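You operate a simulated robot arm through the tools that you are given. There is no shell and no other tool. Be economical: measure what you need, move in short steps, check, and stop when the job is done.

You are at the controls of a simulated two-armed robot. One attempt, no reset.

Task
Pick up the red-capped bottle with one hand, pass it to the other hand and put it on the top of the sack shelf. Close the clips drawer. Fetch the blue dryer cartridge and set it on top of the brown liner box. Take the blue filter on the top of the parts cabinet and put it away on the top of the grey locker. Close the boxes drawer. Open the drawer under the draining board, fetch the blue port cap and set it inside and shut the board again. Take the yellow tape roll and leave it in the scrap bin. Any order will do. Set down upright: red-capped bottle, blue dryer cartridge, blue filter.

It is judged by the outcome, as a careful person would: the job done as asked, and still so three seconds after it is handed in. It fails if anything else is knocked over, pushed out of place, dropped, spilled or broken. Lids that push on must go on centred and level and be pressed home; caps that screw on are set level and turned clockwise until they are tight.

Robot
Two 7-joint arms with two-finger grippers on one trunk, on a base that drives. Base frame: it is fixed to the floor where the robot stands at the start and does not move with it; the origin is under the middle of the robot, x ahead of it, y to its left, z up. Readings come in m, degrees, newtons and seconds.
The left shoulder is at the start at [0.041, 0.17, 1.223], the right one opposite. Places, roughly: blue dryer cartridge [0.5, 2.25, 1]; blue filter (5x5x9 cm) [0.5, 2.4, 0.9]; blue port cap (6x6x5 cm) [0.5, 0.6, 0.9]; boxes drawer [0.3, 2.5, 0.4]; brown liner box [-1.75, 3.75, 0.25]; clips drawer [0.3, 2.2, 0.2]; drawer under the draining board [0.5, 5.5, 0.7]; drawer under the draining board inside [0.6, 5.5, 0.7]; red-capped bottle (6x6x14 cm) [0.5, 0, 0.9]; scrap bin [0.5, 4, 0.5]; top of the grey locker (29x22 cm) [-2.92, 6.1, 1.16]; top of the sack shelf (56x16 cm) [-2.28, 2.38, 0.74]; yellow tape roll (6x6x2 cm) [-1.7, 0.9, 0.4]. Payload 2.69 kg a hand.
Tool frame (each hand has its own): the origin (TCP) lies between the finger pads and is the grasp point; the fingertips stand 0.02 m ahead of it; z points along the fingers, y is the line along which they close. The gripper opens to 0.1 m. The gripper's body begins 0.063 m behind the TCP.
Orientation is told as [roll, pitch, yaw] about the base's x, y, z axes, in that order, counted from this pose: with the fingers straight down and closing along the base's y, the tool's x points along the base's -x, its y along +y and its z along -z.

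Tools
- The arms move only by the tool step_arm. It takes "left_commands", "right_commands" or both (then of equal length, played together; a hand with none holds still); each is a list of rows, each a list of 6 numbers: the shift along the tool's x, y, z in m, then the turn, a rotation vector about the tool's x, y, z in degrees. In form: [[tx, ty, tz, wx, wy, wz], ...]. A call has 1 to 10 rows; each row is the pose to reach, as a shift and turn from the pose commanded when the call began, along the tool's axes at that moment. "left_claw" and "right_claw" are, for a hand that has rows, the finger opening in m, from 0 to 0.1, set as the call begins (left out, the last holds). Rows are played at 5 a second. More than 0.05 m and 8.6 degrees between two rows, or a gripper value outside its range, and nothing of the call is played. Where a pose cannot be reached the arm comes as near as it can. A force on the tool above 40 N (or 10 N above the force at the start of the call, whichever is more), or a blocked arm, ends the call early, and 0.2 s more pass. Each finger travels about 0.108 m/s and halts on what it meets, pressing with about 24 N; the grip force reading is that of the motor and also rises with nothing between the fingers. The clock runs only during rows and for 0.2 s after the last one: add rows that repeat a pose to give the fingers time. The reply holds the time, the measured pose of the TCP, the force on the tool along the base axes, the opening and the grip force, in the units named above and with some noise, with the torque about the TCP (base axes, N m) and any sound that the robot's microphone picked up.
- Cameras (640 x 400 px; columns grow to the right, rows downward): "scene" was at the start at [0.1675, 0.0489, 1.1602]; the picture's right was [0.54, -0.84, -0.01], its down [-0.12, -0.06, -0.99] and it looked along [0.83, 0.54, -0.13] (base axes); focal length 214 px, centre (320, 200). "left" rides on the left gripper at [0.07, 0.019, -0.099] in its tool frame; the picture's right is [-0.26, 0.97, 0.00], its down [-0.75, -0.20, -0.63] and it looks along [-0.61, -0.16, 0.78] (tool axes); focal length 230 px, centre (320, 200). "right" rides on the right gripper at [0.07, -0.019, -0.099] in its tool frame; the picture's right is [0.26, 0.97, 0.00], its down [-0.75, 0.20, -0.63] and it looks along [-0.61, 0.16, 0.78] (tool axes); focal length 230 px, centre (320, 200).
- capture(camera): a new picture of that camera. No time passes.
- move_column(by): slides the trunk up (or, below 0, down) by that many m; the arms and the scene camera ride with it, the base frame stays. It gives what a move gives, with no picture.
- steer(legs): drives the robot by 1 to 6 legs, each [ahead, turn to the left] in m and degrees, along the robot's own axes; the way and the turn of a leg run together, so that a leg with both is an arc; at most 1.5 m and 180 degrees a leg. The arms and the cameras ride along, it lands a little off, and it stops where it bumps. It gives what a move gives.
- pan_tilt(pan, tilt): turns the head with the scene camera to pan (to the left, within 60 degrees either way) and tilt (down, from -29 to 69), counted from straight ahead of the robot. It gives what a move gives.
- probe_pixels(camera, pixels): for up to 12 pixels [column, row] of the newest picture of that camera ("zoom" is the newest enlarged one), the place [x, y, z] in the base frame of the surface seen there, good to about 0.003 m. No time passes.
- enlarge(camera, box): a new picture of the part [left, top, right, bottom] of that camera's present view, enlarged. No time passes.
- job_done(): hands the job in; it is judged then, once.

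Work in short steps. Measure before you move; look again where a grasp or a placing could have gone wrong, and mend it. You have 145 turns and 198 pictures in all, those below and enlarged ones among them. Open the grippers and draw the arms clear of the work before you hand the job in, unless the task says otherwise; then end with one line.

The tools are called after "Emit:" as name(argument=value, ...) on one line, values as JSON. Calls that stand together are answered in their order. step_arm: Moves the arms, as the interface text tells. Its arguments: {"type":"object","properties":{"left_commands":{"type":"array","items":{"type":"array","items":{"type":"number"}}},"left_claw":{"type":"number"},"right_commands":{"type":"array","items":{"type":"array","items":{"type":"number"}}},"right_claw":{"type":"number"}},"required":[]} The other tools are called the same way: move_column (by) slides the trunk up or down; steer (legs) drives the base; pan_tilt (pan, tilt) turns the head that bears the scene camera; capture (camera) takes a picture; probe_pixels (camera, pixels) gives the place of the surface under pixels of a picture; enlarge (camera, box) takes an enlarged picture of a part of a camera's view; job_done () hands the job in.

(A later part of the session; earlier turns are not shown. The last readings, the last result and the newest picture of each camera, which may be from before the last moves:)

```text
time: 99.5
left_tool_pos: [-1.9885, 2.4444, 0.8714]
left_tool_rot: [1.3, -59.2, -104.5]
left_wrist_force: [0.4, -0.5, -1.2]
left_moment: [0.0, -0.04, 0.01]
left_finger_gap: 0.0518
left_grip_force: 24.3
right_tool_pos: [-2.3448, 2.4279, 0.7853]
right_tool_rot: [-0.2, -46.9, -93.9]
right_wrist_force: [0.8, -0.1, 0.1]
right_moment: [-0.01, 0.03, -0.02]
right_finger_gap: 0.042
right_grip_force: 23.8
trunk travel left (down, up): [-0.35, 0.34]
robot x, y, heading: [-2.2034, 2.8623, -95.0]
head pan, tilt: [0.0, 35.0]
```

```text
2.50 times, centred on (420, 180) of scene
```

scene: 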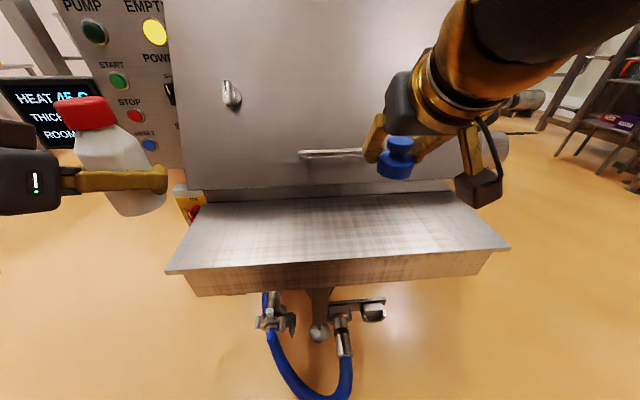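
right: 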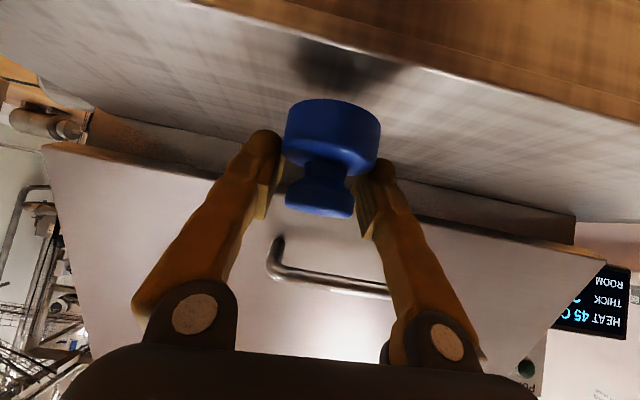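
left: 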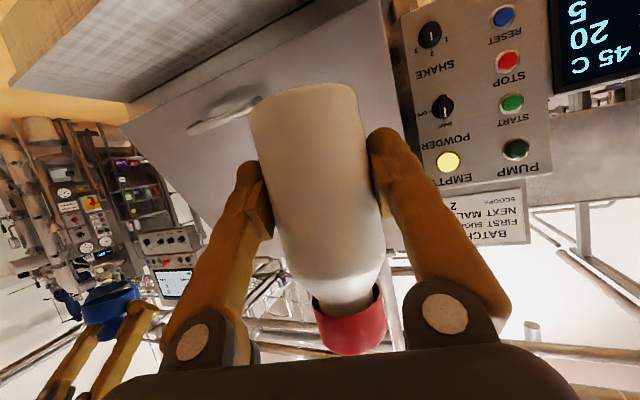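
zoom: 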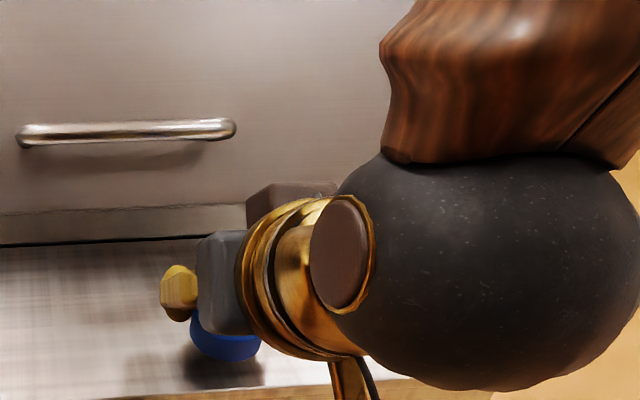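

I probe the cap's lower edge and the tray below it to know the gap.

Emit:
probe_pixels(camera="right", pixels=[[335, 104], [335, 125], [300, 108], [370, 115], [335, 70], [320, 195], [340, 85]])

Emit:
step_arm(right_commands=[[0.004, 0, 0.0035, 0, 0, 0], [0.007, 0, 0.007, 0, 0, 0], [0.011, 0, 0.0105, 0, 0, 0], [0.014, 0, 0.014, 0, 0, 0]])

```text
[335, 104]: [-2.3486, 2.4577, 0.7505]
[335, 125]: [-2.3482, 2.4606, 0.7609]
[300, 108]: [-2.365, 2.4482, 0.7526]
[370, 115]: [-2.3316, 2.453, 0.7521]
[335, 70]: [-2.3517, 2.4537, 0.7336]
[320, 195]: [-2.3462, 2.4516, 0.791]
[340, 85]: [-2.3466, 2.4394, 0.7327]
```

```text
time: 100.5
left_tool_pos: [-1.9875, 2.4443, 0.8711]
left_tool_rot: [1.3, -59.3, -104.6]
left_wrist_force: [0.0, -0.2, -0.4]
left_moment: [0.01, 0.02, 0.03]
left_finger_gap: 0.0521
left_grip_force: 24.4
right_tool_pos: [-2.3458, 2.428, 0.768]
right_tool_rot: [-0.3, -47.0, -94.0]
right_wrist_force: [0.6, 1.7, 11.3]
right_moment: [0.43, -0.06, 0.01]
right_finger_gap: 0.042
right_grip_force: 24.3
trunk travel left (down, up): [-0.35, 0.34]
robot x, y, heading: [-2.1989, 2.861, -94.9]
head pan, tilt: [0.0, 35.0]
```

The cap touches the tray (11 N). I release it and withdraw the right hand up and back.

Emit:
step_arm(right_commands=[[0, 0, 0, 0, 0, 0], [0, 0, 0, 0, 0, 0], [0, 0, 0, 0, 0, 0], [0, 0, 0, 0, 0, 0], [0, 0, -0.03, 0, 0, 0], [0, 0, -0.07, 0, 0, 0], [0, 0, -0.11, 0, 0, 0], [0, 0, -0.15, 0, 0, 0]], right_claw=0.1)

Emit:
capture(camera="scene")

Emit:
capture(camera="right")

```text
time: 102.3
left_tool_pos: [-1.9864, 2.4427, 0.8711]
left_tool_rot: [1.2, -59.2, -104.5]
left_wrist_force: [0.1, 0.2, -0.5]
left_moment: [-0.02, 0.02, -0.01]
left_finger_gap: 0.052
left_grip_force: 24.4
right_tool_pos: [-2.3399, 2.5296, 0.8561]
right_tool_rot: [0.8, -45.3, -97.0]
right_wrist_force: [-0.4, 0.7, -0.1]
right_moment: [-0.01, 0.01, -0.02]
right_finger_gap: 0.0999
right_grip_force: 0.0
right hand out of reach, approached as far as the arm can: row 8
trunk travel left (down, up): [-0.35, 0.34]
robot x, y, heading: [-2.199, 2.8598, -95.2]
head pan, tilt: [0.0, 35.0]
```

```text
138 pictures are left
```

scene: 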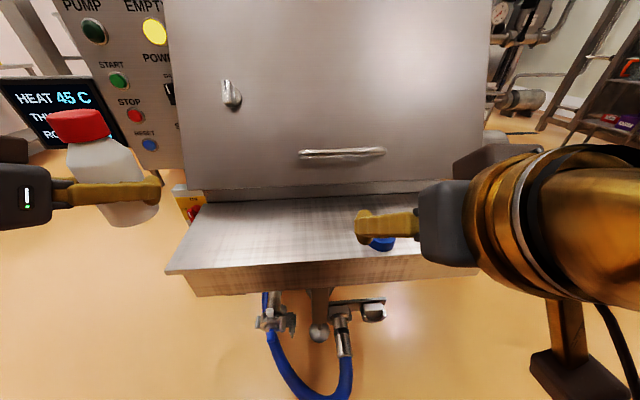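

```text
137 pictures are left
```

right: 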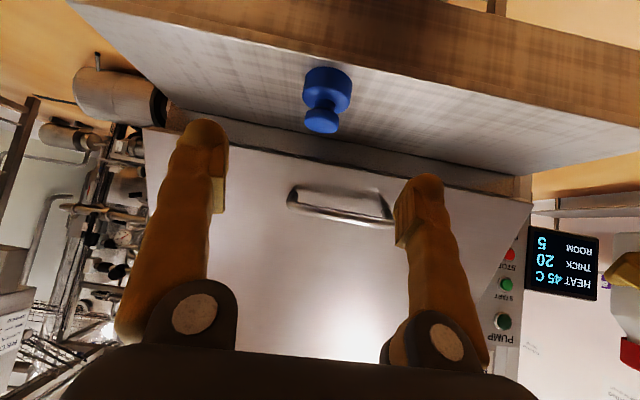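

The cap stands safely on the tray. I swing the left hand 40° inward (yaw about -145) while bringing the bottle over the tray at (-2.10, 2.39).

Emit:
step_arm(left_commands=[[-0.008, -0.0194, 0.0138, 6.9, 0, 4.1], [-0.016, -0.0388, 0.0276, 13.8, 0, 8.2], [-0.024, -0.0582, 0.0414, 20.6, 0, 12.3], [-0.032, -0.0776, 0.0552, 27.5, 0, 16.4], [-0.04, -0.097, 0.069, 34.4, 0, 20.5], [-0.04, -0.097, 0.069, 34.4, 0, 20.5]])

Emit:
capture(camera="scene")

```text
time: 103.7
left_tool_pos: [-2.0501, 2.4986, 0.8787]
left_tool_rot: [3.4, -60.8, -147.8]
left_wrist_force: [-0.8, 0.8, -0.6]
left_moment: [0.0, -0.01, 0.0]
left_finger_gap: 0.0518
left_grip_force: 24.1
left hand out of reach, approached as far as the arm can: row 2, 3, 4, 5, 6
right_tool_pos: [-2.3362, 2.5264, 0.8621]
right_tool_rot: [1.7, -46.0, -97.3]
right_wrist_force: [-0.6, -0.6, -0.5]
right_moment: [0.02, 0.0, -0.02]
right_finger_gap: 0.1
right_grip_force: 0.0
trunk travel left (down, up): [-0.35, 0.34]
robot x, y, heading: [-2.1993, 2.8615, -95.3]
head pan, tilt: [0.0, 35.0]
```

```text
136 pictures are left
```

scene: 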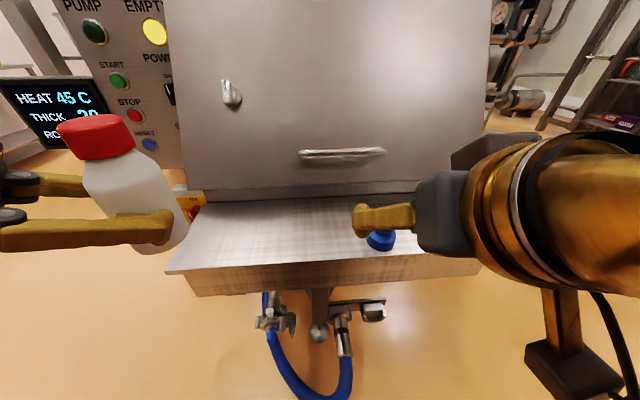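

The arm is folded against a limit here, while the earlier handover posture (hand about 0.4 m below the shoulder) reached well. I raise the trunk 0.12 m and move the bottle toward (-2.17, 2.42) with yaw -155.

Emit:
move_column(by=0.12)

Emit:
step_arm(left_commands=[[0.0068, 0.001, 0.0367, 2, 0.2, 0.7], [0.0135, 0.001, 0.0734, 4, 0.4, 1.4], [0.0203, 0.002, 0.11, 6, 0.5, 2.1], [0.027, 0.002, 0.1467, 8, 0.7, 2.8], [0.0338, 0.003, 0.1834, 9.7, 0.8, 3.5], [0.0338, 0.003, 0.1834, 9.7, 0.8, 3.5]])

Emit:
capture(camera="scene")

```text
time: 105.2
left_tool_pos: [-2.0506, 2.4973, 0.9985]
left_tool_rot: [3.5, -60.7, -147.8]
left_wrist_force: [0.2, 0.4, -0.8]
left_moment: [-0.03, 0.0, -0.01]
left_finger_gap: 0.0521
left_grip_force: 24.1
right_tool_pos: [-2.3351, 2.5226, 0.9848]
right_tool_rot: [2.3, -46.6, -97.8]
right_wrist_force: [-0.5, 0.4, 0.2]
right_moment: [0.02, -0.02, 0.03]
right_finger_gap: 0.0999
right_grip_force: 0.1
trunk travel left (down, up): [-0.47, 0.22]
robot x, y, heading: [-2.2014, 2.862, -95.1]
head pan, tilt: [0.0, 35.0]
```

```text
time: 106.6
left_tool_pos: [-2.0896, 2.5879, 0.912]
left_tool_rot: [0.2, -59.8, -154.8]
left_wrist_force: [0.4, 0.3, 0.1]
left_moment: [0.0, -0.03, 0.0]
left_finger_gap: 0.0521
left_grip_force: 23.8
left hand out of reach, approached as far as the arm can: row 1, 2, 3, 4, 5, 6
right_tool_pos: [-2.3349, 2.522, 0.9853]
right_tool_rot: [2.4, -46.9, -98.0]
right_wrist_force: [-1.1, 0.5, -0.4]
right_moment: [-0.01, 0.0, 0.02]
right_finger_gap: 0.1
right_grip_force: 0.0
trunk travel left (down, up): [-0.47, 0.22]
robot x, y, heading: [-2.2026, 2.8608, -95.2]
head pan, tilt: [0.0, 35.0]
```

```text
135 pictures are left
```

scene: 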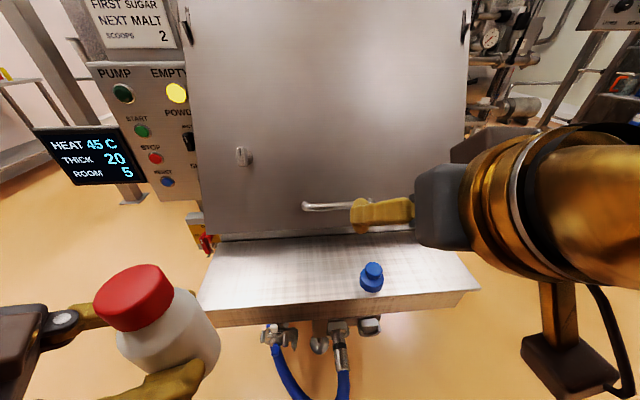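

I try to recover the arm posture used right after the handover by commanding that same robot-relative pose, about (-2.01, 2.46, 0.97) at yaw -155.

Emit:
step_arm(left_commands=[[-0.03, 0.02, -0.03, 0, 0, 0], [-0.04, 0.05, -0.03, 0, 0, 0], [-0.042, 0.085, -0.025, 0, 0, 0], [-0.045, 0.115, -0.022, 0, 0, 0], [-0.045, 0.145, -0.02, 0, 0, 0], [-0.045, 0.145, -0.02, 0, 0, 0]])

Emit:
capture(camera="right")

Emit:
capture(camera="scene")

```text
time: 108.2
left_tool_pos: [-2.0143, 2.4549, 0.9902]
left_tool_rot: [13.0, -60.1, -165.4]
left_wrist_force: [-0.4, 1.0, -0.7]
left_moment: [-0.01, 0.0, 0.05]
left_finger_gap: 0.0518
left_grip_force: 24.1
left hand out of reach, approached as far as the arm can: row 2, 3, 4, 5
right_tool_pos: [-2.3301, 2.5251, 0.9933]
right_tool_rot: [5.5, -49.4, -102.2]
right_wrist_force: [0.3, 0.9, 0.5]
right_moment: [-0.07, -0.01, -0.05]
right_finger_gap: 0.0999
right_grip_force: 0.0
trunk travel left (down, up): [-0.47, 0.22]
robot x, y, heading: [-2.1995, 2.8594, -95.2]
head pan, tilt: [0.0, 35.0]
stopped in row 6 (left hand): the arm was blocked; the commanded pose is now the measured one
```

```text
134 pictures are left
```

right: 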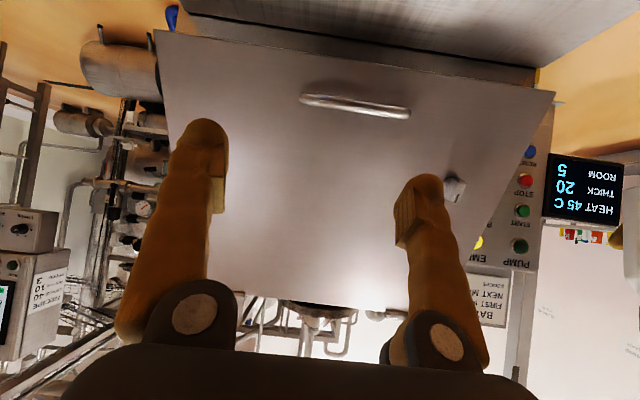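

```text
133 pictures are left
```

scene: 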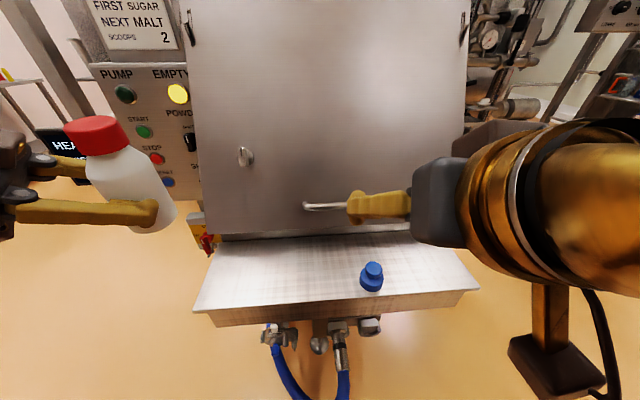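

Each left move also shifts the right hand, so the two folded arms push on each other. I move the right hand outward to the right first.

Emit:
step_arm(right_commands=[[-0.0235, -0.0285, 0.008, 0, 0, 0], [-0.047, -0.057, 0.0165, 0, 0, 0], [-0.07, -0.0855, 0.025, 0, 0, 0], [-0.094, -0.114, 0.033, 0, 0, 0], [-0.1, -0.15, 0.04, 0, 0, 0], [-0.1, -0.18, 0.045, 0, 0, 0], [-0.1, -0.18, 0.045, 0, 0, 0]])

Emit:
capture(camera="scene")

```text
time: 109.8
left_tool_pos: [-2.0148, 2.452, 0.9876]
left_tool_rot: [12.6, -60.1, -165.1]
left_wrist_force: [0.4, 0.6, -1.2]
left_moment: [0.03, 0.01, 0.01]
left_finger_gap: 0.0518
left_grip_force: 24.2
right_tool_pos: [-2.5229, 2.455, 1.0339]
right_tool_rot: [2.5, -47.8, -98.0]
right_wrist_force: [0.5, 0.1, 0.7]
right_moment: [0.01, 0.01, -0.01]
right_finger_gap: 0.1001
right_grip_force: 0.1
right hand out of reach, approached as far as the arm can: row 1, 2, 3
trunk travel left (down, up): [-0.47, 0.22]
robot x, y, heading: [-2.197, 2.8648, -94.9]
head pan, tilt: [0.0, 35.0]
```

```text
132 pictures are left
```

scene: 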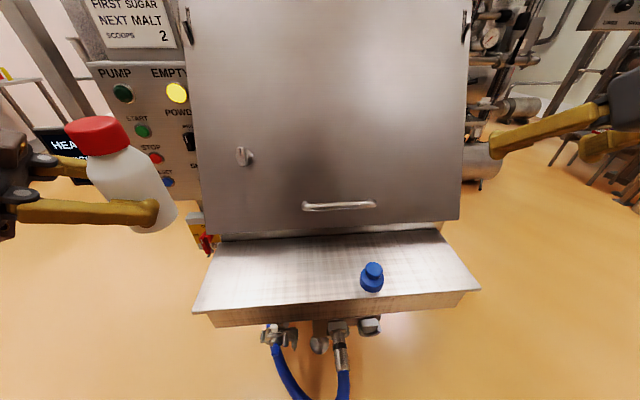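

The right arm is clear. I bring the bottle over the tray to (-2.17, 2.42, 0.90) with the hand levelled.

Emit:
step_arm(left_commands=[[-0.001, -0.012, 0.0436, 1, 0.1, -1.2], [-0.001, -0.024, 0.0872, 1.9, 0.3, -2.5], [-0.002, -0.036, 0.131, 2.9, 0.4, -3.7], [-0.002, -0.048, 0.1745, 3.8, 0.6, -5], [-0.002, -0.048, 0.1745, 3.8, 0.6, -5]])

Emit:
capture(camera="scene")

```text
time: 111.0
left_tool_pos: [-2.1686, 2.4228, 0.8998]
left_tool_rot: [0.1, -59.9, -154.9]
left_wrist_force: [0.4, 0.0, -1.0]
left_moment: [0.0, 0.01, 0.0]
left_finger_gap: 0.0523
left_grip_force: 23.7
right_tool_pos: [-2.5236, 2.4552, 1.0344]
right_tool_rot: [2.5, -48.1, -98.1]
right_wrist_force: [0.3, 0.1, 0.5]
right_moment: [0.01, 0.01, -0.05]
right_finger_gap: 0.1001
right_grip_force: 0.1
trunk travel left (down, up): [-0.47, 0.22]
robot x, y, heading: [-2.199, 2.8631, -95.1]
head pan, tilt: [0.0, 35.0]
```

```text
131 pictures are left
```

scene: 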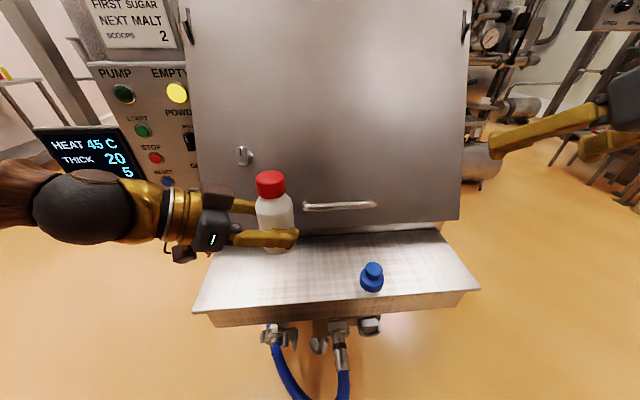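

The bottle is upright over the tray and the left arm tracks exactly now. I lower it to about 5 mm above the surface, shifting 3 cm inward.

Emit:
step_arm(left_commands=[[0.025, 0.008, 0.0155, 0, 0, 0], [0.05, 0.0155, 0.031, 0, 0, 0], [0.075, 0.023, 0.0465, 0, 0, 0], [0.1, 0.031, 0.062, 0, 0, 0], [0.1, 0.031, 0.062, 0, 0, 0]])

Emit:
enlarge(camera="scene", box=[180, 160, 420, 330])

```text
time: 112.2
left_tool_pos: [-2.1562, 2.3909, 0.7824]
left_tool_rot: [-0.1, -59.9, -155.0]
left_wrist_force: [0.6, 0.6, -0.2]
left_moment: [0.04, 0.02, -0.03]
left_finger_gap: 0.0522
left_grip_force: 24.5
right_tool_pos: [-2.5232, 2.4544, 1.0336]
right_tool_rot: [2.6, -47.9, -98.0]
right_wrist_force: [-0.3, -0.3, -0.3]
right_moment: [0.01, -0.01, 0.07]
right_finger_gap: 0.1002
right_grip_force: 0.1
trunk travel left (down, up): [-0.47, 0.22]
robot x, y, heading: [-2.2, 2.8635, -95.2]
head pan, tilt: [0.0, 35.0]
```

```text
2.35 times, centred on (300, 245) of scene
```

zoom: 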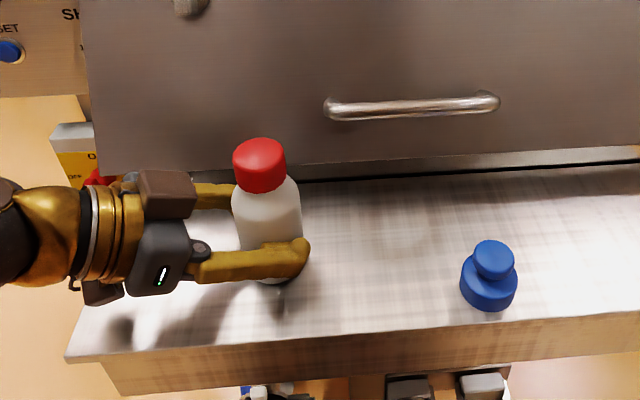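

About 5 mm remain, so I creep down 9 mm in small rows watching the force.

Emit:
step_arm(left_commands=[[0.0017, 0, 0.001, 0, 0, 0], [0.0035, 0, 0.002, 0, 0, 0], [0.0052, 0, 0.003, 0, 0, 0], [0.0065, 0, 0.0038, 0, 0, 0]])

```text
time: 113.2
left_tool_pos: [-2.1568, 2.3898, 0.7794]
left_tool_rot: [0.4, -60.2, -155.2]
left_wrist_force: [4.5, 0.1, 23.8]
left_moment: [-0.09, 0.15, 0.02]
left_finger_gap: 0.0518
left_grip_force: 24.8
right_tool_pos: [-2.5229, 2.4558, 1.034]
right_tool_rot: [2.5, -47.9, -98.1]
right_wrist_force: [0.2, 0.0, 0.3]
right_moment: [0.0, 0.01, -0.01]
right_finger_gap: 0.1001
right_grip_force: 0.1
trunk travel left (down, up): [-0.47, 0.22]
robot x, y, heading: [-2.2, 2.8593, -95.3]
head pan, tilt: [0.0, 35.0]
```

The bottle is on the tray (24 N). I ease up 2 mm, open and draw back along the tool axis.

Emit:
step_arm(left_commands=[[-0.003, 0, -0.0017, 0, 0, 0], [-0.003, 0, -0.0017, 0, 0, 0]])

Emit:
step_arm(left_commands=[[0, 0, 0, 0, 0, 0], [0, 0, 0, 0, 0, 0], [0, 0, 0, 0, 0, 0], [0, 0, 0, 0, 0, 0], [0, 0, -0.03, 0, 0, 0], [0, 0, -0.07, 0, 0, 0], [0, 0, -0.11, 0, 0, 0], [0, 0, -0.15, 0, 0, 0]], left_claw=0.1)

Emit:
capture(camera="scene")

```text
time: 113.8
left_tool_pos: [-2.1567, 2.3912, 0.7785]
left_tool_rot: [-0.1, -59.8, -154.9]
left_wrist_force: [0.0, -0.8, 8.1]
left_moment: [-0.21, 0.16, 0.0]
left_finger_gap: 0.052
left_grip_force: 24.2
right_tool_pos: [-2.5241, 2.4554, 1.0323]
right_tool_rot: [2.5, -47.9, -98.2]
right_wrist_force: [1.1, -0.4, 0.7]
right_moment: [0.01, 0.01, 0.03]
right_finger_gap: 0.1
right_grip_force: 0.1
trunk travel left (down, up): [-0.47, 0.22]
robot x, y, heading: [-2.2008, 2.8598, -95.2]
head pan, tilt: [0.0, 35.0]
```

```text
time: 115.6
left_tool_pos: [-2.0383, 2.4469, 0.8541]
left_tool_rot: [0.1, -59.9, -155.2]
left_wrist_force: [0.3, 0.2, 0.1]
left_moment: [-0.01, 0.02, 0.01]
left_finger_gap: 0.0997
left_grip_force: 0.0
right_tool_pos: [-2.5228, 2.4549, 1.0332]
right_tool_rot: [2.5, -47.8, -98.0]
right_wrist_force: [0.8, 0.1, -0.2]
right_moment: [-0.04, 0.03, 0.0]
right_finger_gap: 0.1
right_grip_force: 0.0
trunk travel left (down, up): [-0.47, 0.22]
robot x, y, heading: [-2.1954, 2.8635, -95.0]
head pan, tilt: [0.0, 35.0]
```

```text
129 pictures are left
```

scene: 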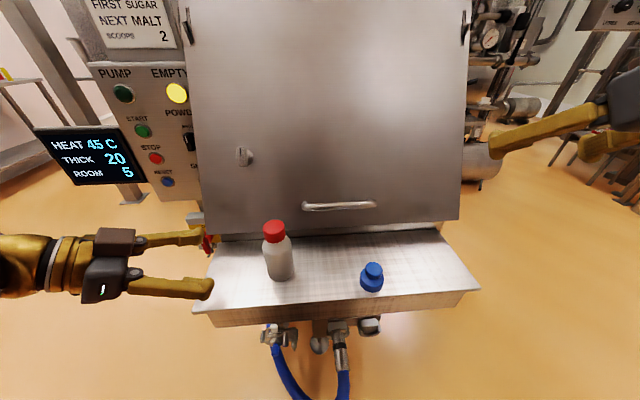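

The bottle stands upright on the tray. Next I locate the port cap precisely for a better regrasp.

Emit:
enlarge(camera="scene", box=[340, 250, 404, 300])

Emit:
probe_pixels(camera="zoom", pixels=[[330, 160], [330, 220], [330, 290], [330, 350], [250, 290], [410, 290], [330, 130], [220, 280], [430, 280]])

```text
8.00 times, centred on (372, 275) of scene
```

zoom: 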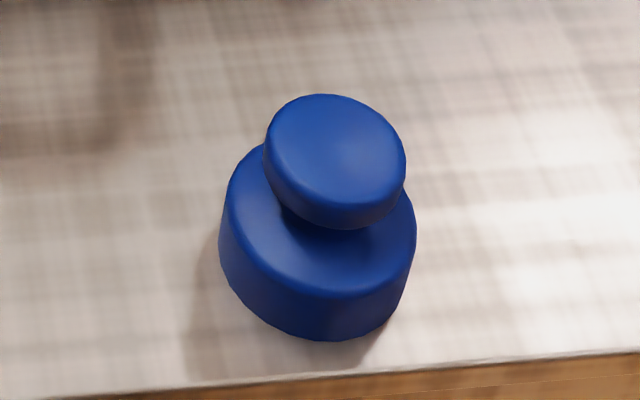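

```text
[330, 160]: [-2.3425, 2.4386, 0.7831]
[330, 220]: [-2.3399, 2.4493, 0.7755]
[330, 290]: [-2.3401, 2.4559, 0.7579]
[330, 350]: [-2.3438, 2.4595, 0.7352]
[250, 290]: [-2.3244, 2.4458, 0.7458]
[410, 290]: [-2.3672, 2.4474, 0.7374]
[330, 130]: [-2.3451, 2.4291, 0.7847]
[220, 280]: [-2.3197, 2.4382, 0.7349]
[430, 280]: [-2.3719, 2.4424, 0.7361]
```

The disc is about 5 cm wide at centre (-2.344, 2.434). I bring the right hand to a pre-grasp 10 cm from a lower, better centred grip.

Emit:
step_arm(right_commands=[[0.0345, 0.0298, 0.0123, 0.4, 0.3, 0], [0.069, 0.0597, 0.0247, 0.8, 0.7, 0], [0.1035, 0.0895, 0.037, 1.2, 1, 0], [0.138, 0.119, 0.0493, 1.7, 1.3, 0], [0.1725, 0.149, 0.0617, 2.1, 1.7, 0], [0.207, 0.179, 0.074, 2.5, 2, 0], [0.207, 0.179, 0.074, 2.5, 2, 0]])

Emit:
capture(camera="right")

```text
time: 117.2
left_tool_pos: [-2.0387, 2.4449, 0.8537]
left_tool_rot: [0.2, -59.8, -155.1]
left_wrist_force: [0.1, 0.0, 0.3]
left_moment: [-0.01, 0.0, 0.01]
left_finger_gap: 0.0997
left_grip_force: 0.1
right_tool_pos: [-2.3342, 2.5217, 0.8341]
right_tool_rot: [-0.1, -45.9, -98.1]
right_wrist_force: [-0.4, -0.1, 0.1]
right_moment: [-0.01, -0.01, 0.01]
right_finger_gap: 0.1
right_grip_force: 0.0
trunk travel left (down, up): [-0.47, 0.22]
robot x, y, heading: [-2.1992, 2.8637, -95.3]
head pan, tilt: [0.0, 35.0]
```

```text
127 pictures are left
```

right: 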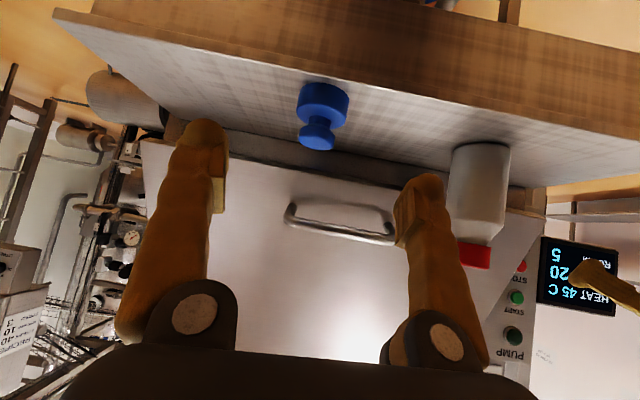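

The alignment is good. I advance 0.108 m and close on the disc.

Emit:
step_arm(right_commands=[[-0.001, 0.001, 0.036, 0, 0, 0], [-0.002, 0.001, 0.072, 0, 0, 0], [-0.0034, 0.0015, 0.108, 0, 0, 0], [-0.0034, 0.0015, 0.108, 0, 0, 0]])

Emit:
step_arm(right_commands=[[0, 0, 0, 0, 0, 0], [0, 0, 0, 0, 0, 0], [0, 0, 0, 0, 0, 0], [0, 0, 0, 0, 0, 0]], right_claw=0)

Emit:
capture(camera="right")

```text
time: 118.2
left_tool_pos: [-2.0397, 2.4443, 0.8549]
left_tool_rot: [0.2, -59.8, -155.1]
left_wrist_force: [-0.6, 0.3, 0.3]
left_moment: [-0.01, 0.0, 0.0]
left_finger_gap: 0.0999
left_grip_force: 0.1
right_tool_pos: [-2.343, 2.442, 0.7587]
right_tool_rot: [-0.1, -45.9, -98.0]
right_wrist_force: [0.8, -0.1, -0.5]
right_moment: [-0.02, 0.04, 0.0]
right_finger_gap: 0.0999
right_grip_force: 0.0
trunk travel left (down, up): [-0.47, 0.22]
robot x, y, heading: [-2.1994, 2.8632, -95.0]
head pan, tilt: [0.0, 35.0]
```

```text
time: 119.2
left_tool_pos: [-2.0386, 2.4447, 0.8551]
left_tool_rot: [0.2, -59.9, -155.0]
left_wrist_force: [1.1, 0.1, 0.4]
left_moment: [0.0, -0.01, 0.04]
left_finger_gap: 0.1001
left_grip_force: 0.2
right_tool_pos: [-2.3442, 2.4427, 0.7583]
right_tool_rot: [-0.1, -46.0, -98.0]
right_wrist_force: [1.0, -0.1, -0.5]
right_moment: [0.02, 0.01, -0.01]
right_finger_gap: 0.0524
right_grip_force: 23.8
trunk travel left (down, up): [-0.47, 0.22]
robot x, y, heading: [-2.2009, 2.8637, -95.5]
head pan, tilt: [0.0, 35.0]
```

```text
126 pictures are left
```

right: 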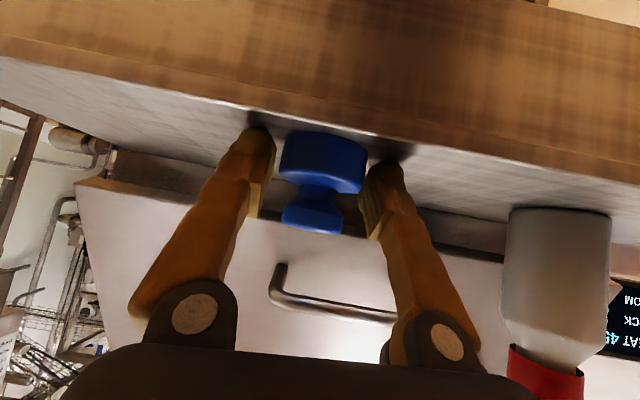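

The disc is fully gripped now (0.052). I lift it, back off and drive round the tank toward the tape roll.

Emit:
step_arm(right_commands=[[-0.029, 0, -0.028, 0, 0, 0], [-0.058, 0, -0.056, 0, 0, 0], [-0.086, 0, -0.083, 0, 0, 0], [-0.115, 0, -0.111, 0, 0, 0], [-0.144, 0, -0.139, 0, 0, 0]])

Emit:
steer(legs=[[-0.2, 0], [0, 64], [1.3, 0], [0, -59]])

Emit:
capture(camera="scene")

Emit:
capture(camera="right")

```text
time: 120.4
left_tool_pos: [-2.04, 2.4461, 0.8546]
left_tool_rot: [0.1, -59.8, -155.2]
left_wrist_force: [-1.1, 0.1, 0.2]
left_moment: [-0.02, -0.01, -0.01]
left_finger_gap: 0.1001
left_grip_force: 0.0
right_tool_pos: [-2.3414, 2.4383, 0.9617]
right_tool_rot: [-0.1, -45.8, -97.9]
right_wrist_force: [0.1, 0.7, -0.4]
right_moment: [-0.02, 0.03, -0.01]
right_finger_gap: 0.0525
right_grip_force: 23.4
trunk travel left (down, up): [-0.47, 0.22]
robot x, y, heading: [-2.1964, 2.8617, -95.4]
head pan, tilt: [0.0, 35.0]
```

```text
time: 133.7
left_tool_pos: [-0.8674, 2.0023, 0.8536]
left_tool_rot: [0.1, -59.8, -149.6]
left_wrist_force: [0.1, 1.2, -0.1]
left_moment: [-0.02, -0.03, 0.01]
left_finger_gap: 0.0999
left_grip_force: 0.1
right_tool_pos: [-1.1666, 1.9663, 0.9614]
right_tool_rot: [0.0, -45.9, -92.5]
right_wrist_force: [-0.2, -0.5, -0.3]
right_moment: [0.04, 0.02, 0.01]
right_finger_gap: 0.0525
right_grip_force: 23.7
trunk travel left (down, up): [-0.47, 0.22]
robot x, y, heading: [-1.0606, 2.4002, -89.6]
head pan, tilt: [0.0, 35.0]
```

```text
125 pictures are left
```

scene: 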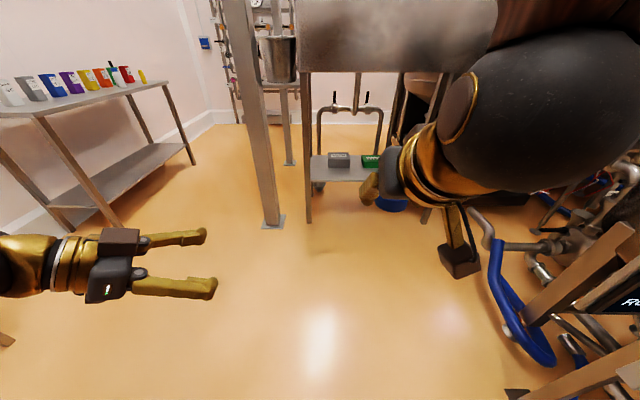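

```text
124 pictures are left
```

right: 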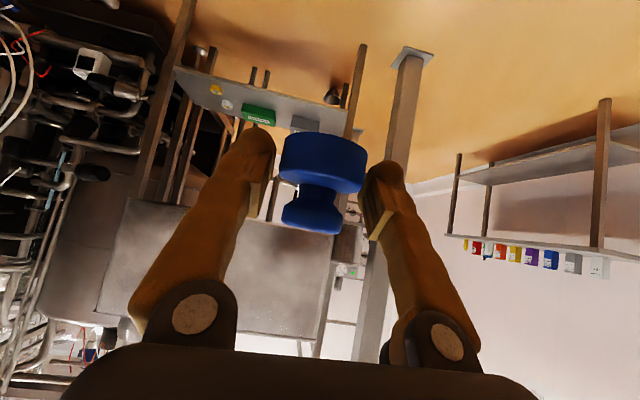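

The right view shows a low shelf holding a yellow roll at (216,90), a grey and a green box. I measure it.

Emit:
enlarge(camera="right", box=[160, 50, 370, 150])

Emit:
probe_pixels(camera="right", pixels=[[216, 90], [228, 104], [258, 115], [305, 122], [190, 80], [290, 110], [240, 97], [360, 60], [400, 100], [180, 40]])

Emit:
probe_pixels(camera="scene", pixels=[[310, 180], [340, 178], [340, 158], [372, 160], [310, 215], [305, 100], [400, 40], [425, 218], [272, 220], [350, 105], [325, 60]])

```text
3.05 times, centred on (265, 100) of right
```

zoom: 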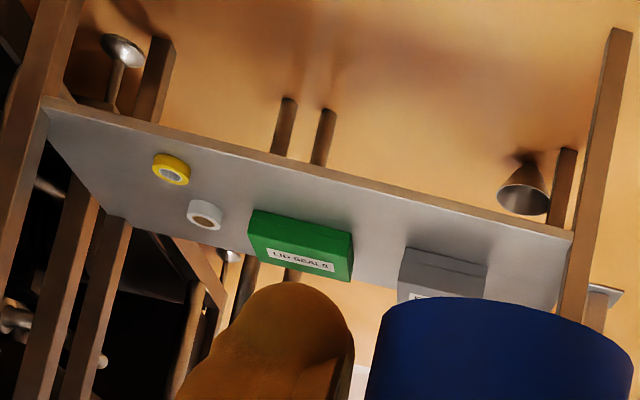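

```text
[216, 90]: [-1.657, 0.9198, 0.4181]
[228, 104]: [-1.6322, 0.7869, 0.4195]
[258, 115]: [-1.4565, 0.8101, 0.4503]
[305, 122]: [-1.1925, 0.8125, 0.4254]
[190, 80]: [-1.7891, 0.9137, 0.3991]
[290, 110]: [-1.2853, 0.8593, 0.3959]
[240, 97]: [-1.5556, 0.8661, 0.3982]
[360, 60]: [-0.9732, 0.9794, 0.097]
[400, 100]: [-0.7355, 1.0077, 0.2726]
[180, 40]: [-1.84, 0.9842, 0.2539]
```

```text
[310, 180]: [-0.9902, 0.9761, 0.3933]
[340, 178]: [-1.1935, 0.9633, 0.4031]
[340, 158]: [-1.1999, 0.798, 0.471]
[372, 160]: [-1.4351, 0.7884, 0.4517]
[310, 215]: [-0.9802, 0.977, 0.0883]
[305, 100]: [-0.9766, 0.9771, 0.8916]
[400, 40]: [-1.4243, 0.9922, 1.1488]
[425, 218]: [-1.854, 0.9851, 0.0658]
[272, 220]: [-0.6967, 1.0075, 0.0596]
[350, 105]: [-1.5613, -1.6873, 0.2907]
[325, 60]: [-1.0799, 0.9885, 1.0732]
```

The tape roll is at (-1.657, 0.92), top z 0.418, near the shelf's front edge. I probe the pump and valve at the right to choose a safe stand.

Emit:
probe_pixels(camera="scene", pixels=[[497, 290], [530, 350], [550, 310], [480, 225], [545, 250], [510, 200], [575, 350], [600, 375], [515, 392], [600, 250], [620, 320]])

Emit:
pan_tilt(pan=-30, tilt=40)

Emit:
capture(camera="scene")

```text
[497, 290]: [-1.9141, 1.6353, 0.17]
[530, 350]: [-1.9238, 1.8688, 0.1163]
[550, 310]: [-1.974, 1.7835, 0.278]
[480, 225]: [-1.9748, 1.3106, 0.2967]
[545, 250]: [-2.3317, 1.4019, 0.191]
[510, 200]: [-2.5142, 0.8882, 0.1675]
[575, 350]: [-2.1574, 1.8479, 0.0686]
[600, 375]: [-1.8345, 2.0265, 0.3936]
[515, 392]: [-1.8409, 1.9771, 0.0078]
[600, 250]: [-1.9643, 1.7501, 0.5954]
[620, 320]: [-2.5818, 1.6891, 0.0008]
```

```text
time: 134.7
left_tool_pos: [-0.8674, 2.0139, 0.8612]
left_tool_rot: [1.8, -60.1, -151.2]
left_wrist_force: [0.2, -0.3, 0.4]
left_moment: [0.01, 0.03, -0.01]
left_finger_gap: 0.1002
left_grip_force: 0.1
right_tool_pos: [-1.1681, 1.9799, 0.9679]
right_tool_rot: [-0.1, -46.9, -92.5]
right_wrist_force: [-0.4, -0.7, -0.3]
right_moment: [0.0, 0.02, -0.01]
right_finger_gap: 0.0524
right_grip_force: 24.7
trunk travel left (down, up): [-0.47, 0.22]
robot x, y, heading: [-1.0623, 2.4013, -89.8]
head pan, tilt: [-30.0, 40.0]
```

```text
122 pictures are left
```

scene: 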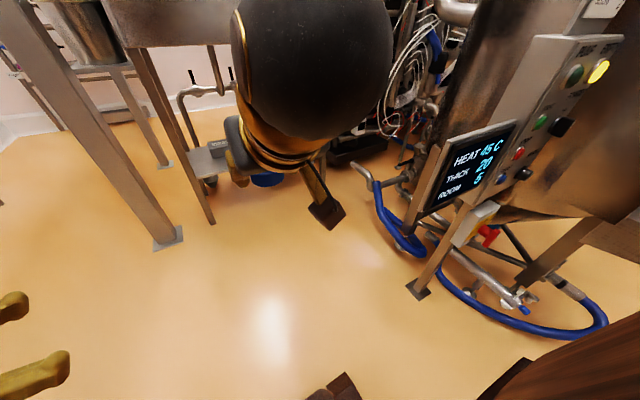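

The free floor is x > -1.8. I lower the trunk 0.35 m, and drive to about (-1.35, 1.55) facing -135 so the roll lies in front of the left hand.

Emit:
move_column(by=-0.35)

Emit:
steer(legs=[[0, -19], [0.88, 0], [0, -26]])

Emit:
pan_tilt(pan=0, tilt=40)

Emit:
capture(camera="scene")

Emit:
capture(camera="left")

```text
time: 138.1
left_tool_pos: [-0.8669, 2.0142, 0.5106]
left_tool_rot: [1.8, -60.1, -151.1]
left_wrist_force: [0.4, 0.2, 0.6]
left_moment: [0.01, -0.03, 0.04]
left_finger_gap: 0.0999
left_grip_force: 0.0
right_tool_pos: [-1.1671, 1.9813, 0.6184]
right_tool_rot: [0.0, -46.9, -92.6]
right_wrist_force: [-0.4, 0.3, -0.6]
right_moment: [0.0, -0.01, -0.01]
right_finger_gap: 0.0525
right_grip_force: 23.7
trunk travel left (down, up): [-0.12, 0.57]
robot x, y, heading: [-1.0605, 2.4036, -89.8]
head pan, tilt: [-30.0, 40.0]
```

```text
time: 145.1
left_tool_pos: [-1.4932, 1.1605, 0.5097]
left_tool_rot: [1.7, -60.2, 163.3]
left_wrist_force: [0.6, -0.3, -0.1]
left_moment: [0.0, -0.01, 0.02]
left_finger_gap: 0.1
left_grip_force: 0.0
right_tool_pos: [-1.7283, 1.3516, 0.6179]
right_tool_rot: [-0.1, -46.9, -138.0]
right_wrist_force: [-0.2, 0.2, -0.2]
right_moment: [0.03, -0.04, 0.02]
right_finger_gap: 0.0526
right_grip_force: 24.0
trunk travel left (down, up): [-0.12, 0.57]
robot x, y, heading: [-1.3573, 1.5681, -135.3]
head pan, tilt: [-30.0, 40.0]
```

```text
time: 146.1
left_tool_pos: [-1.4881, 1.168, 0.5168]
left_tool_rot: [3.4, -60.6, 162.0]
left_wrist_force: [-0.2, -0.1, -0.2]
left_moment: [0.0, -0.02, -0.04]
left_finger_gap: 0.1002
left_grip_force: 0.0
right_tool_pos: [-1.7221, 1.3593, 0.6262]
right_tool_rot: [-0.1, -47.7, -138.1]
right_wrist_force: [1.0, 0.6, -1.1]
right_moment: [-0.02, 0.04, 0.05]
right_finger_gap: 0.0526
right_grip_force: 24.2
trunk travel left (down, up): [-0.12, 0.57]
robot x, y, heading: [-1.3519, 1.5673, -135.4]
head pan, tilt: [0.0, 40.0]
```

```text
121 pictures are left
```

scene: 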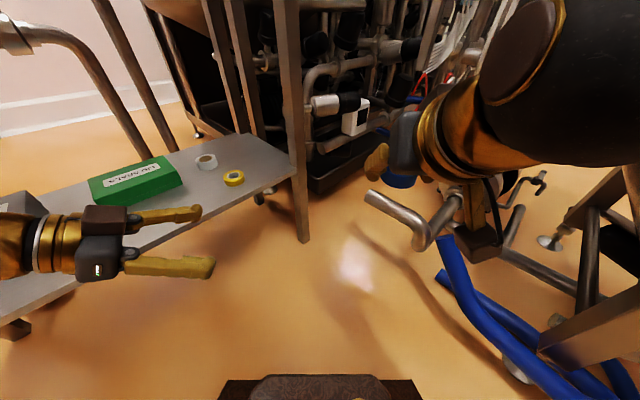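

```text
120 pictures are left
```

left: 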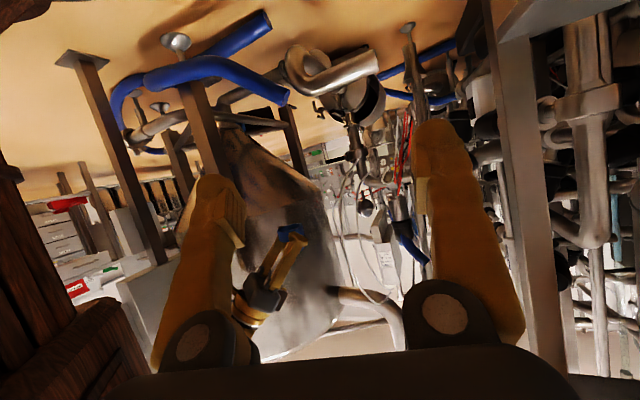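

The tape is at (233,178) in the scene. I raise the right hand 0.15 m and turn the left hand to pitch -40, yaw -126 above the floor beside the shelf.

Emit:
step_arm(left_commands=[[-0.01, 0.005, -0.0054, -5.8, 2.1, -5.1], [-0.02, 0.0095, -0.011, -11.7, 4.2, -10.1], [-0.03, 0.0143, -0.016, -17.5, 6.3, -15.2], [-0.04, 0.019, -0.0215, -23.3, 8.4, -20.2], [-0.05, 0.024, -0.027, -29.2, 10.6, -25.3], [-0.06, 0.0287, -0.032, -35, 12.7, -30.3], [-0.07, 0.033, -0.038, -40.8, 14.8, -35.4], [-0.08, 0.038, -0.043, -46.7, 16.9, -40.4], [-0.0895, 0.043, -0.0485, -52.5, 19, -45.5], [-0.0895, 0.043, -0.0485, -52.5, 19, -45.5]], right_commands=[[-0.022, 0, -0.02, 0, 0, 0], [-0.044, 0, -0.04, 0, 0, 0], [-0.066, 0, -0.06, 0, 0, 0], [-0.089, 0, -0.081, 0, 0, 0], [-0.111, 0, -0.101, 0, 0, 0], [-0.111, 0, -0.101, 0, 0, 0], [-0.111, 0, -0.101, 0, 0, 0], [-0.111, 0, -0.101, 0, 0, 0], [-0.111, 0, -0.101, 0, 0, 0], [-0.111, 0, -0.101, 0, 0, 0]])

Emit:
capture(camera="left")

```text
time: 148.3
left_tool_pos: [-1.5005, 1.1276, 0.6199]
left_tool_rot: [-0.2, -40.1, -126.0]
left_wrist_force: [-0.5, -1.7, -0.7]
left_moment: [-0.01, 0.02, 0.01]
left_finger_gap: 0.1002
left_grip_force: 0.2
right_tool_pos: [-1.7231, 1.3605, 0.7741]
right_tool_rot: [0.0, -47.6, -138.2]
right_wrist_force: [0.3, -1.2, -0.5]
right_moment: [-0.03, -0.04, 0.0]
right_finger_gap: 0.0523
right_grip_force: 23.8
trunk travel left (down, up): [-0.12, 0.57]
robot x, y, heading: [-1.3522, 1.5703, -135.3]
head pan, tilt: [0.0, 40.0]
```

```text
119 pictures are left
```

left: 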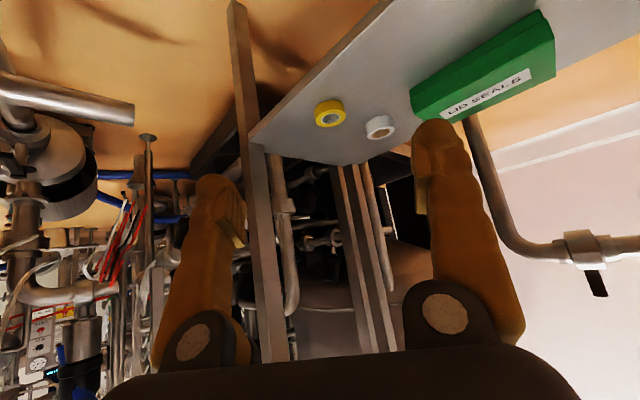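

The left hand tracked exactly and sees the tape at (329,113). I probe its centre, then drive 0.13 m closer.

Emit:
probe_pixels(camera="left", pixels=[[320, 106], [340, 106], [329, 104], [329, 126], [317, 118], [342, 116], [330, 118], [350, 110]])

Emit:
steer(legs=[[0.13, 0]])

Emit:
move_column(by=-0.08)

Emit:
enlarge(camera="left", box=[240, 40, 480, 190])

```text
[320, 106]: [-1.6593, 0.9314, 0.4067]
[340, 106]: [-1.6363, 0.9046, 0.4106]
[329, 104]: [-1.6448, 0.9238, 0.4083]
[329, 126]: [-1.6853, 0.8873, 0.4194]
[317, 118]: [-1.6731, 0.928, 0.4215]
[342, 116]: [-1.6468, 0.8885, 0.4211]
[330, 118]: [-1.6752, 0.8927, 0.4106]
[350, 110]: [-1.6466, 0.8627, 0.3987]
```

```text
time: 149.4
left_tool_pos: [-1.5402, 1.0843, 0.6148]
left_tool_rot: [0.4, -39.1, -125.9]
left_wrist_force: [-0.1, 0.0, -0.1]
left_moment: [0.02, 0.01, 0.02]
left_finger_gap: 0.0999
left_grip_force: 0.1
right_tool_pos: [-1.7685, 1.3115, 0.7825]
right_tool_rot: [0.2, -48.7, -138.1]
right_wrist_force: [-0.3, -0.2, -0.2]
right_moment: [0.01, -0.02, 0.01]
right_finger_gap: 0.0524
right_grip_force: 24.5
trunk travel left (down, up): [-0.12, 0.57]
robot x, y, heading: [-1.4112, 1.5116, -135.1]
head pan, tilt: [0.0, 40.0]
stopped in leg 1: the robot was blocked; the commanded pose is now the measured one
```

```text
time: 150.5
left_tool_pos: [-1.5431, 1.08, 0.5348]
left_tool_rot: [0.2, -39.2, -125.8]
left_wrist_force: [-0.2, -0.3, -0.7]
left_moment: [0.01, -0.01, 0.01]
left_finger_gap: 0.1001
left_grip_force: 0.1
right_tool_pos: [-1.7716, 1.3096, 0.6993]
right_tool_rot: [0.0, -48.6, -138.0]
right_wrist_force: [0.2, 0.2, -0.6]
right_moment: [-0.01, 0.0, -0.01]
right_finger_gap: 0.0524
right_grip_force: 24.3
trunk travel left (down, up): [-0.04, 0.65]
robot x, y, heading: [-1.4128, 1.5116, -135.0]
head pan, tilt: [0.0, 40.0]
```

```text
2.67 times, centred on (360, 115) of left
```

zoom: 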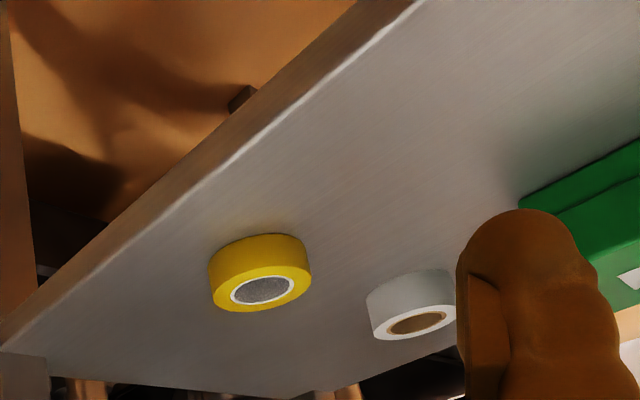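

The base stopped after 8 cm, but the roll at (-1.661, 0.906) should now be within reach. I move the left hand to 6 cm above the grasp point.

Emit:
step_arm(left_commands=[[-0.025, 0.001, 0.033, 0, 0, 0], [-0.05, 0.003, 0.067, 0, 0, 0], [-0.075, 0.004, 0.1, 0, 0, 0], [-0.1, 0.006, 0.133, 0, 0, 0], [-0.1247, 0.007, 0.1668, 0, 0, 0], [-0.1247, 0.007, 0.1668, 0, 0, 0]])

Emit:
capture(camera="left")

Emit:
capture(camera="scene")

```text
time: 151.9
left_tool_pos: [-1.6598, 0.9113, 0.4855]
left_tool_rot: [0.1, -39.1, -125.9]
left_wrist_force: [-0.1, -0.8, -0.1]
left_moment: [0.0, 0.01, 0.0]
left_finger_gap: 0.1
left_grip_force: 0.1
right_tool_pos: [-1.7725, 1.3089, 0.7004]
right_tool_rot: [0.0, -48.4, -137.9]
right_wrist_force: [-0.3, 0.5, -0.5]
right_moment: [0.01, -0.02, 0.01]
right_finger_gap: 0.0522
right_grip_force: 23.8
trunk travel left (down, up): [-0.04, 0.65]
robot x, y, heading: [-1.4111, 1.5134, -135.0]
head pan, tilt: [0.0, 40.0]
```

```text
117 pictures are left
```

left: 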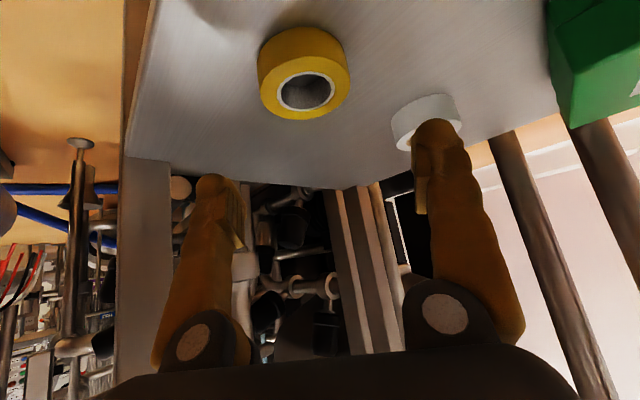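

```text
116 pictures are left
```

scene: 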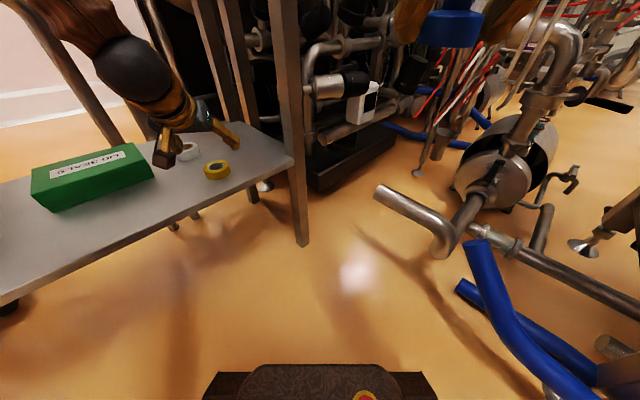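

The hand is over the roll. I re-probe the roll and the white roll to check finger clearance before lowering.

Emit:
probe_pixels(camera="left", pixels=[[265, 82], [345, 82], [306, 113], [303, 62], [300, 50], [306, 95], [395, 125], [425, 100], [410, 140], [460, 115]])

```text
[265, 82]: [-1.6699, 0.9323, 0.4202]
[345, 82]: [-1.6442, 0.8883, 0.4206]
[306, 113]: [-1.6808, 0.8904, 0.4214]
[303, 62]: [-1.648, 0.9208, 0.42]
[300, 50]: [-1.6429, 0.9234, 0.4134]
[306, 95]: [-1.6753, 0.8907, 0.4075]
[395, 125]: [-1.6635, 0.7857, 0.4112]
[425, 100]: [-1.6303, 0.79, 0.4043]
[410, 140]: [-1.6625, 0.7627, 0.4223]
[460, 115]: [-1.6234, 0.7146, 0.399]
```

The centre is confirmed at (-1.661, 0.907). I lower 6 cm and close.

Emit:
step_arm(left_commands=[[0.014, 0.001, 0.015, 0, 0, 0], [0.028, 0.002, 0.03, 0, 0, 0], [0.0416, 0.002, 0.0448, 0, 0, 0], [0.0416, 0.002, 0.0448, 0, 0, 0]])

Emit:
step_arm(left_commands=[[0, 0, 0, 0, 0, 0], [0, 0, 0, 0, 0, 0], [0, 0, 0, 0, 0, 0], [0, 0, 0, 0, 0, 0]], left_claw=0)

Emit:
capture(camera="left")

```text
time: 152.9
left_tool_pos: [-1.6543, 0.913, 0.4226]
left_tool_rot: [0.2, -39.3, -125.9]
left_wrist_force: [-0.3, 0.5, 0.7]
left_moment: [0.03, -0.03, 0.01]
left_finger_gap: 0.0999
left_grip_force: 0.0
right_tool_pos: [-1.772, 1.3079, 0.6984]
right_tool_rot: [-0.1, -48.4, -137.8]
right_wrist_force: [-0.3, -0.8, -0.5]
right_moment: [-0.01, -0.01, -0.01]
right_finger_gap: 0.0524
right_grip_force: 23.8
trunk travel left (down, up): [-0.04, 0.65]
robot x, y, heading: [-1.4116, 1.5075, -135.3]
head pan, tilt: [0.0, 40.0]
```

```text
time: 153.9
left_tool_pos: [-1.6535, 0.9132, 0.4234]
left_tool_rot: [0.2, -39.0, -125.9]
left_wrist_force: [0.2, 0.1, 0.6]
left_moment: [0.01, 0.0, 0.02]
left_finger_gap: 0.0557
left_grip_force: 24.0
right_tool_pos: [-1.773, 1.3101, 0.6996]
right_tool_rot: [0.0, -48.4, -138.0]
right_wrist_force: [-0.6, -1.0, -0.6]
right_moment: [-0.02, -0.01, 0.0]
right_finger_gap: 0.0524
right_grip_force: 24.0
trunk travel left (down, up): [-0.04, 0.65]
robot x, y, heading: [-1.4109, 1.5152, -135.0]
head pan, tilt: [0.0, 40.0]
```

```text
115 pictures are left
```

left: 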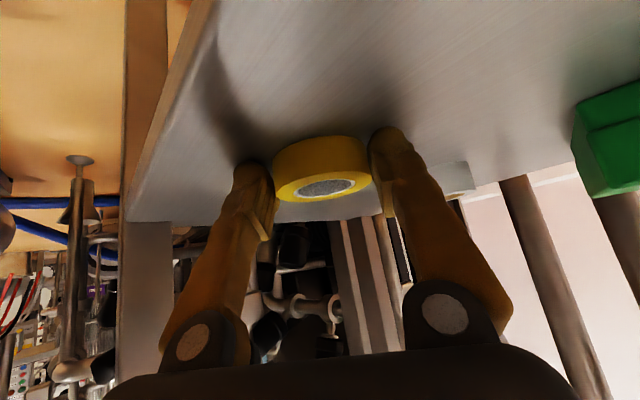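

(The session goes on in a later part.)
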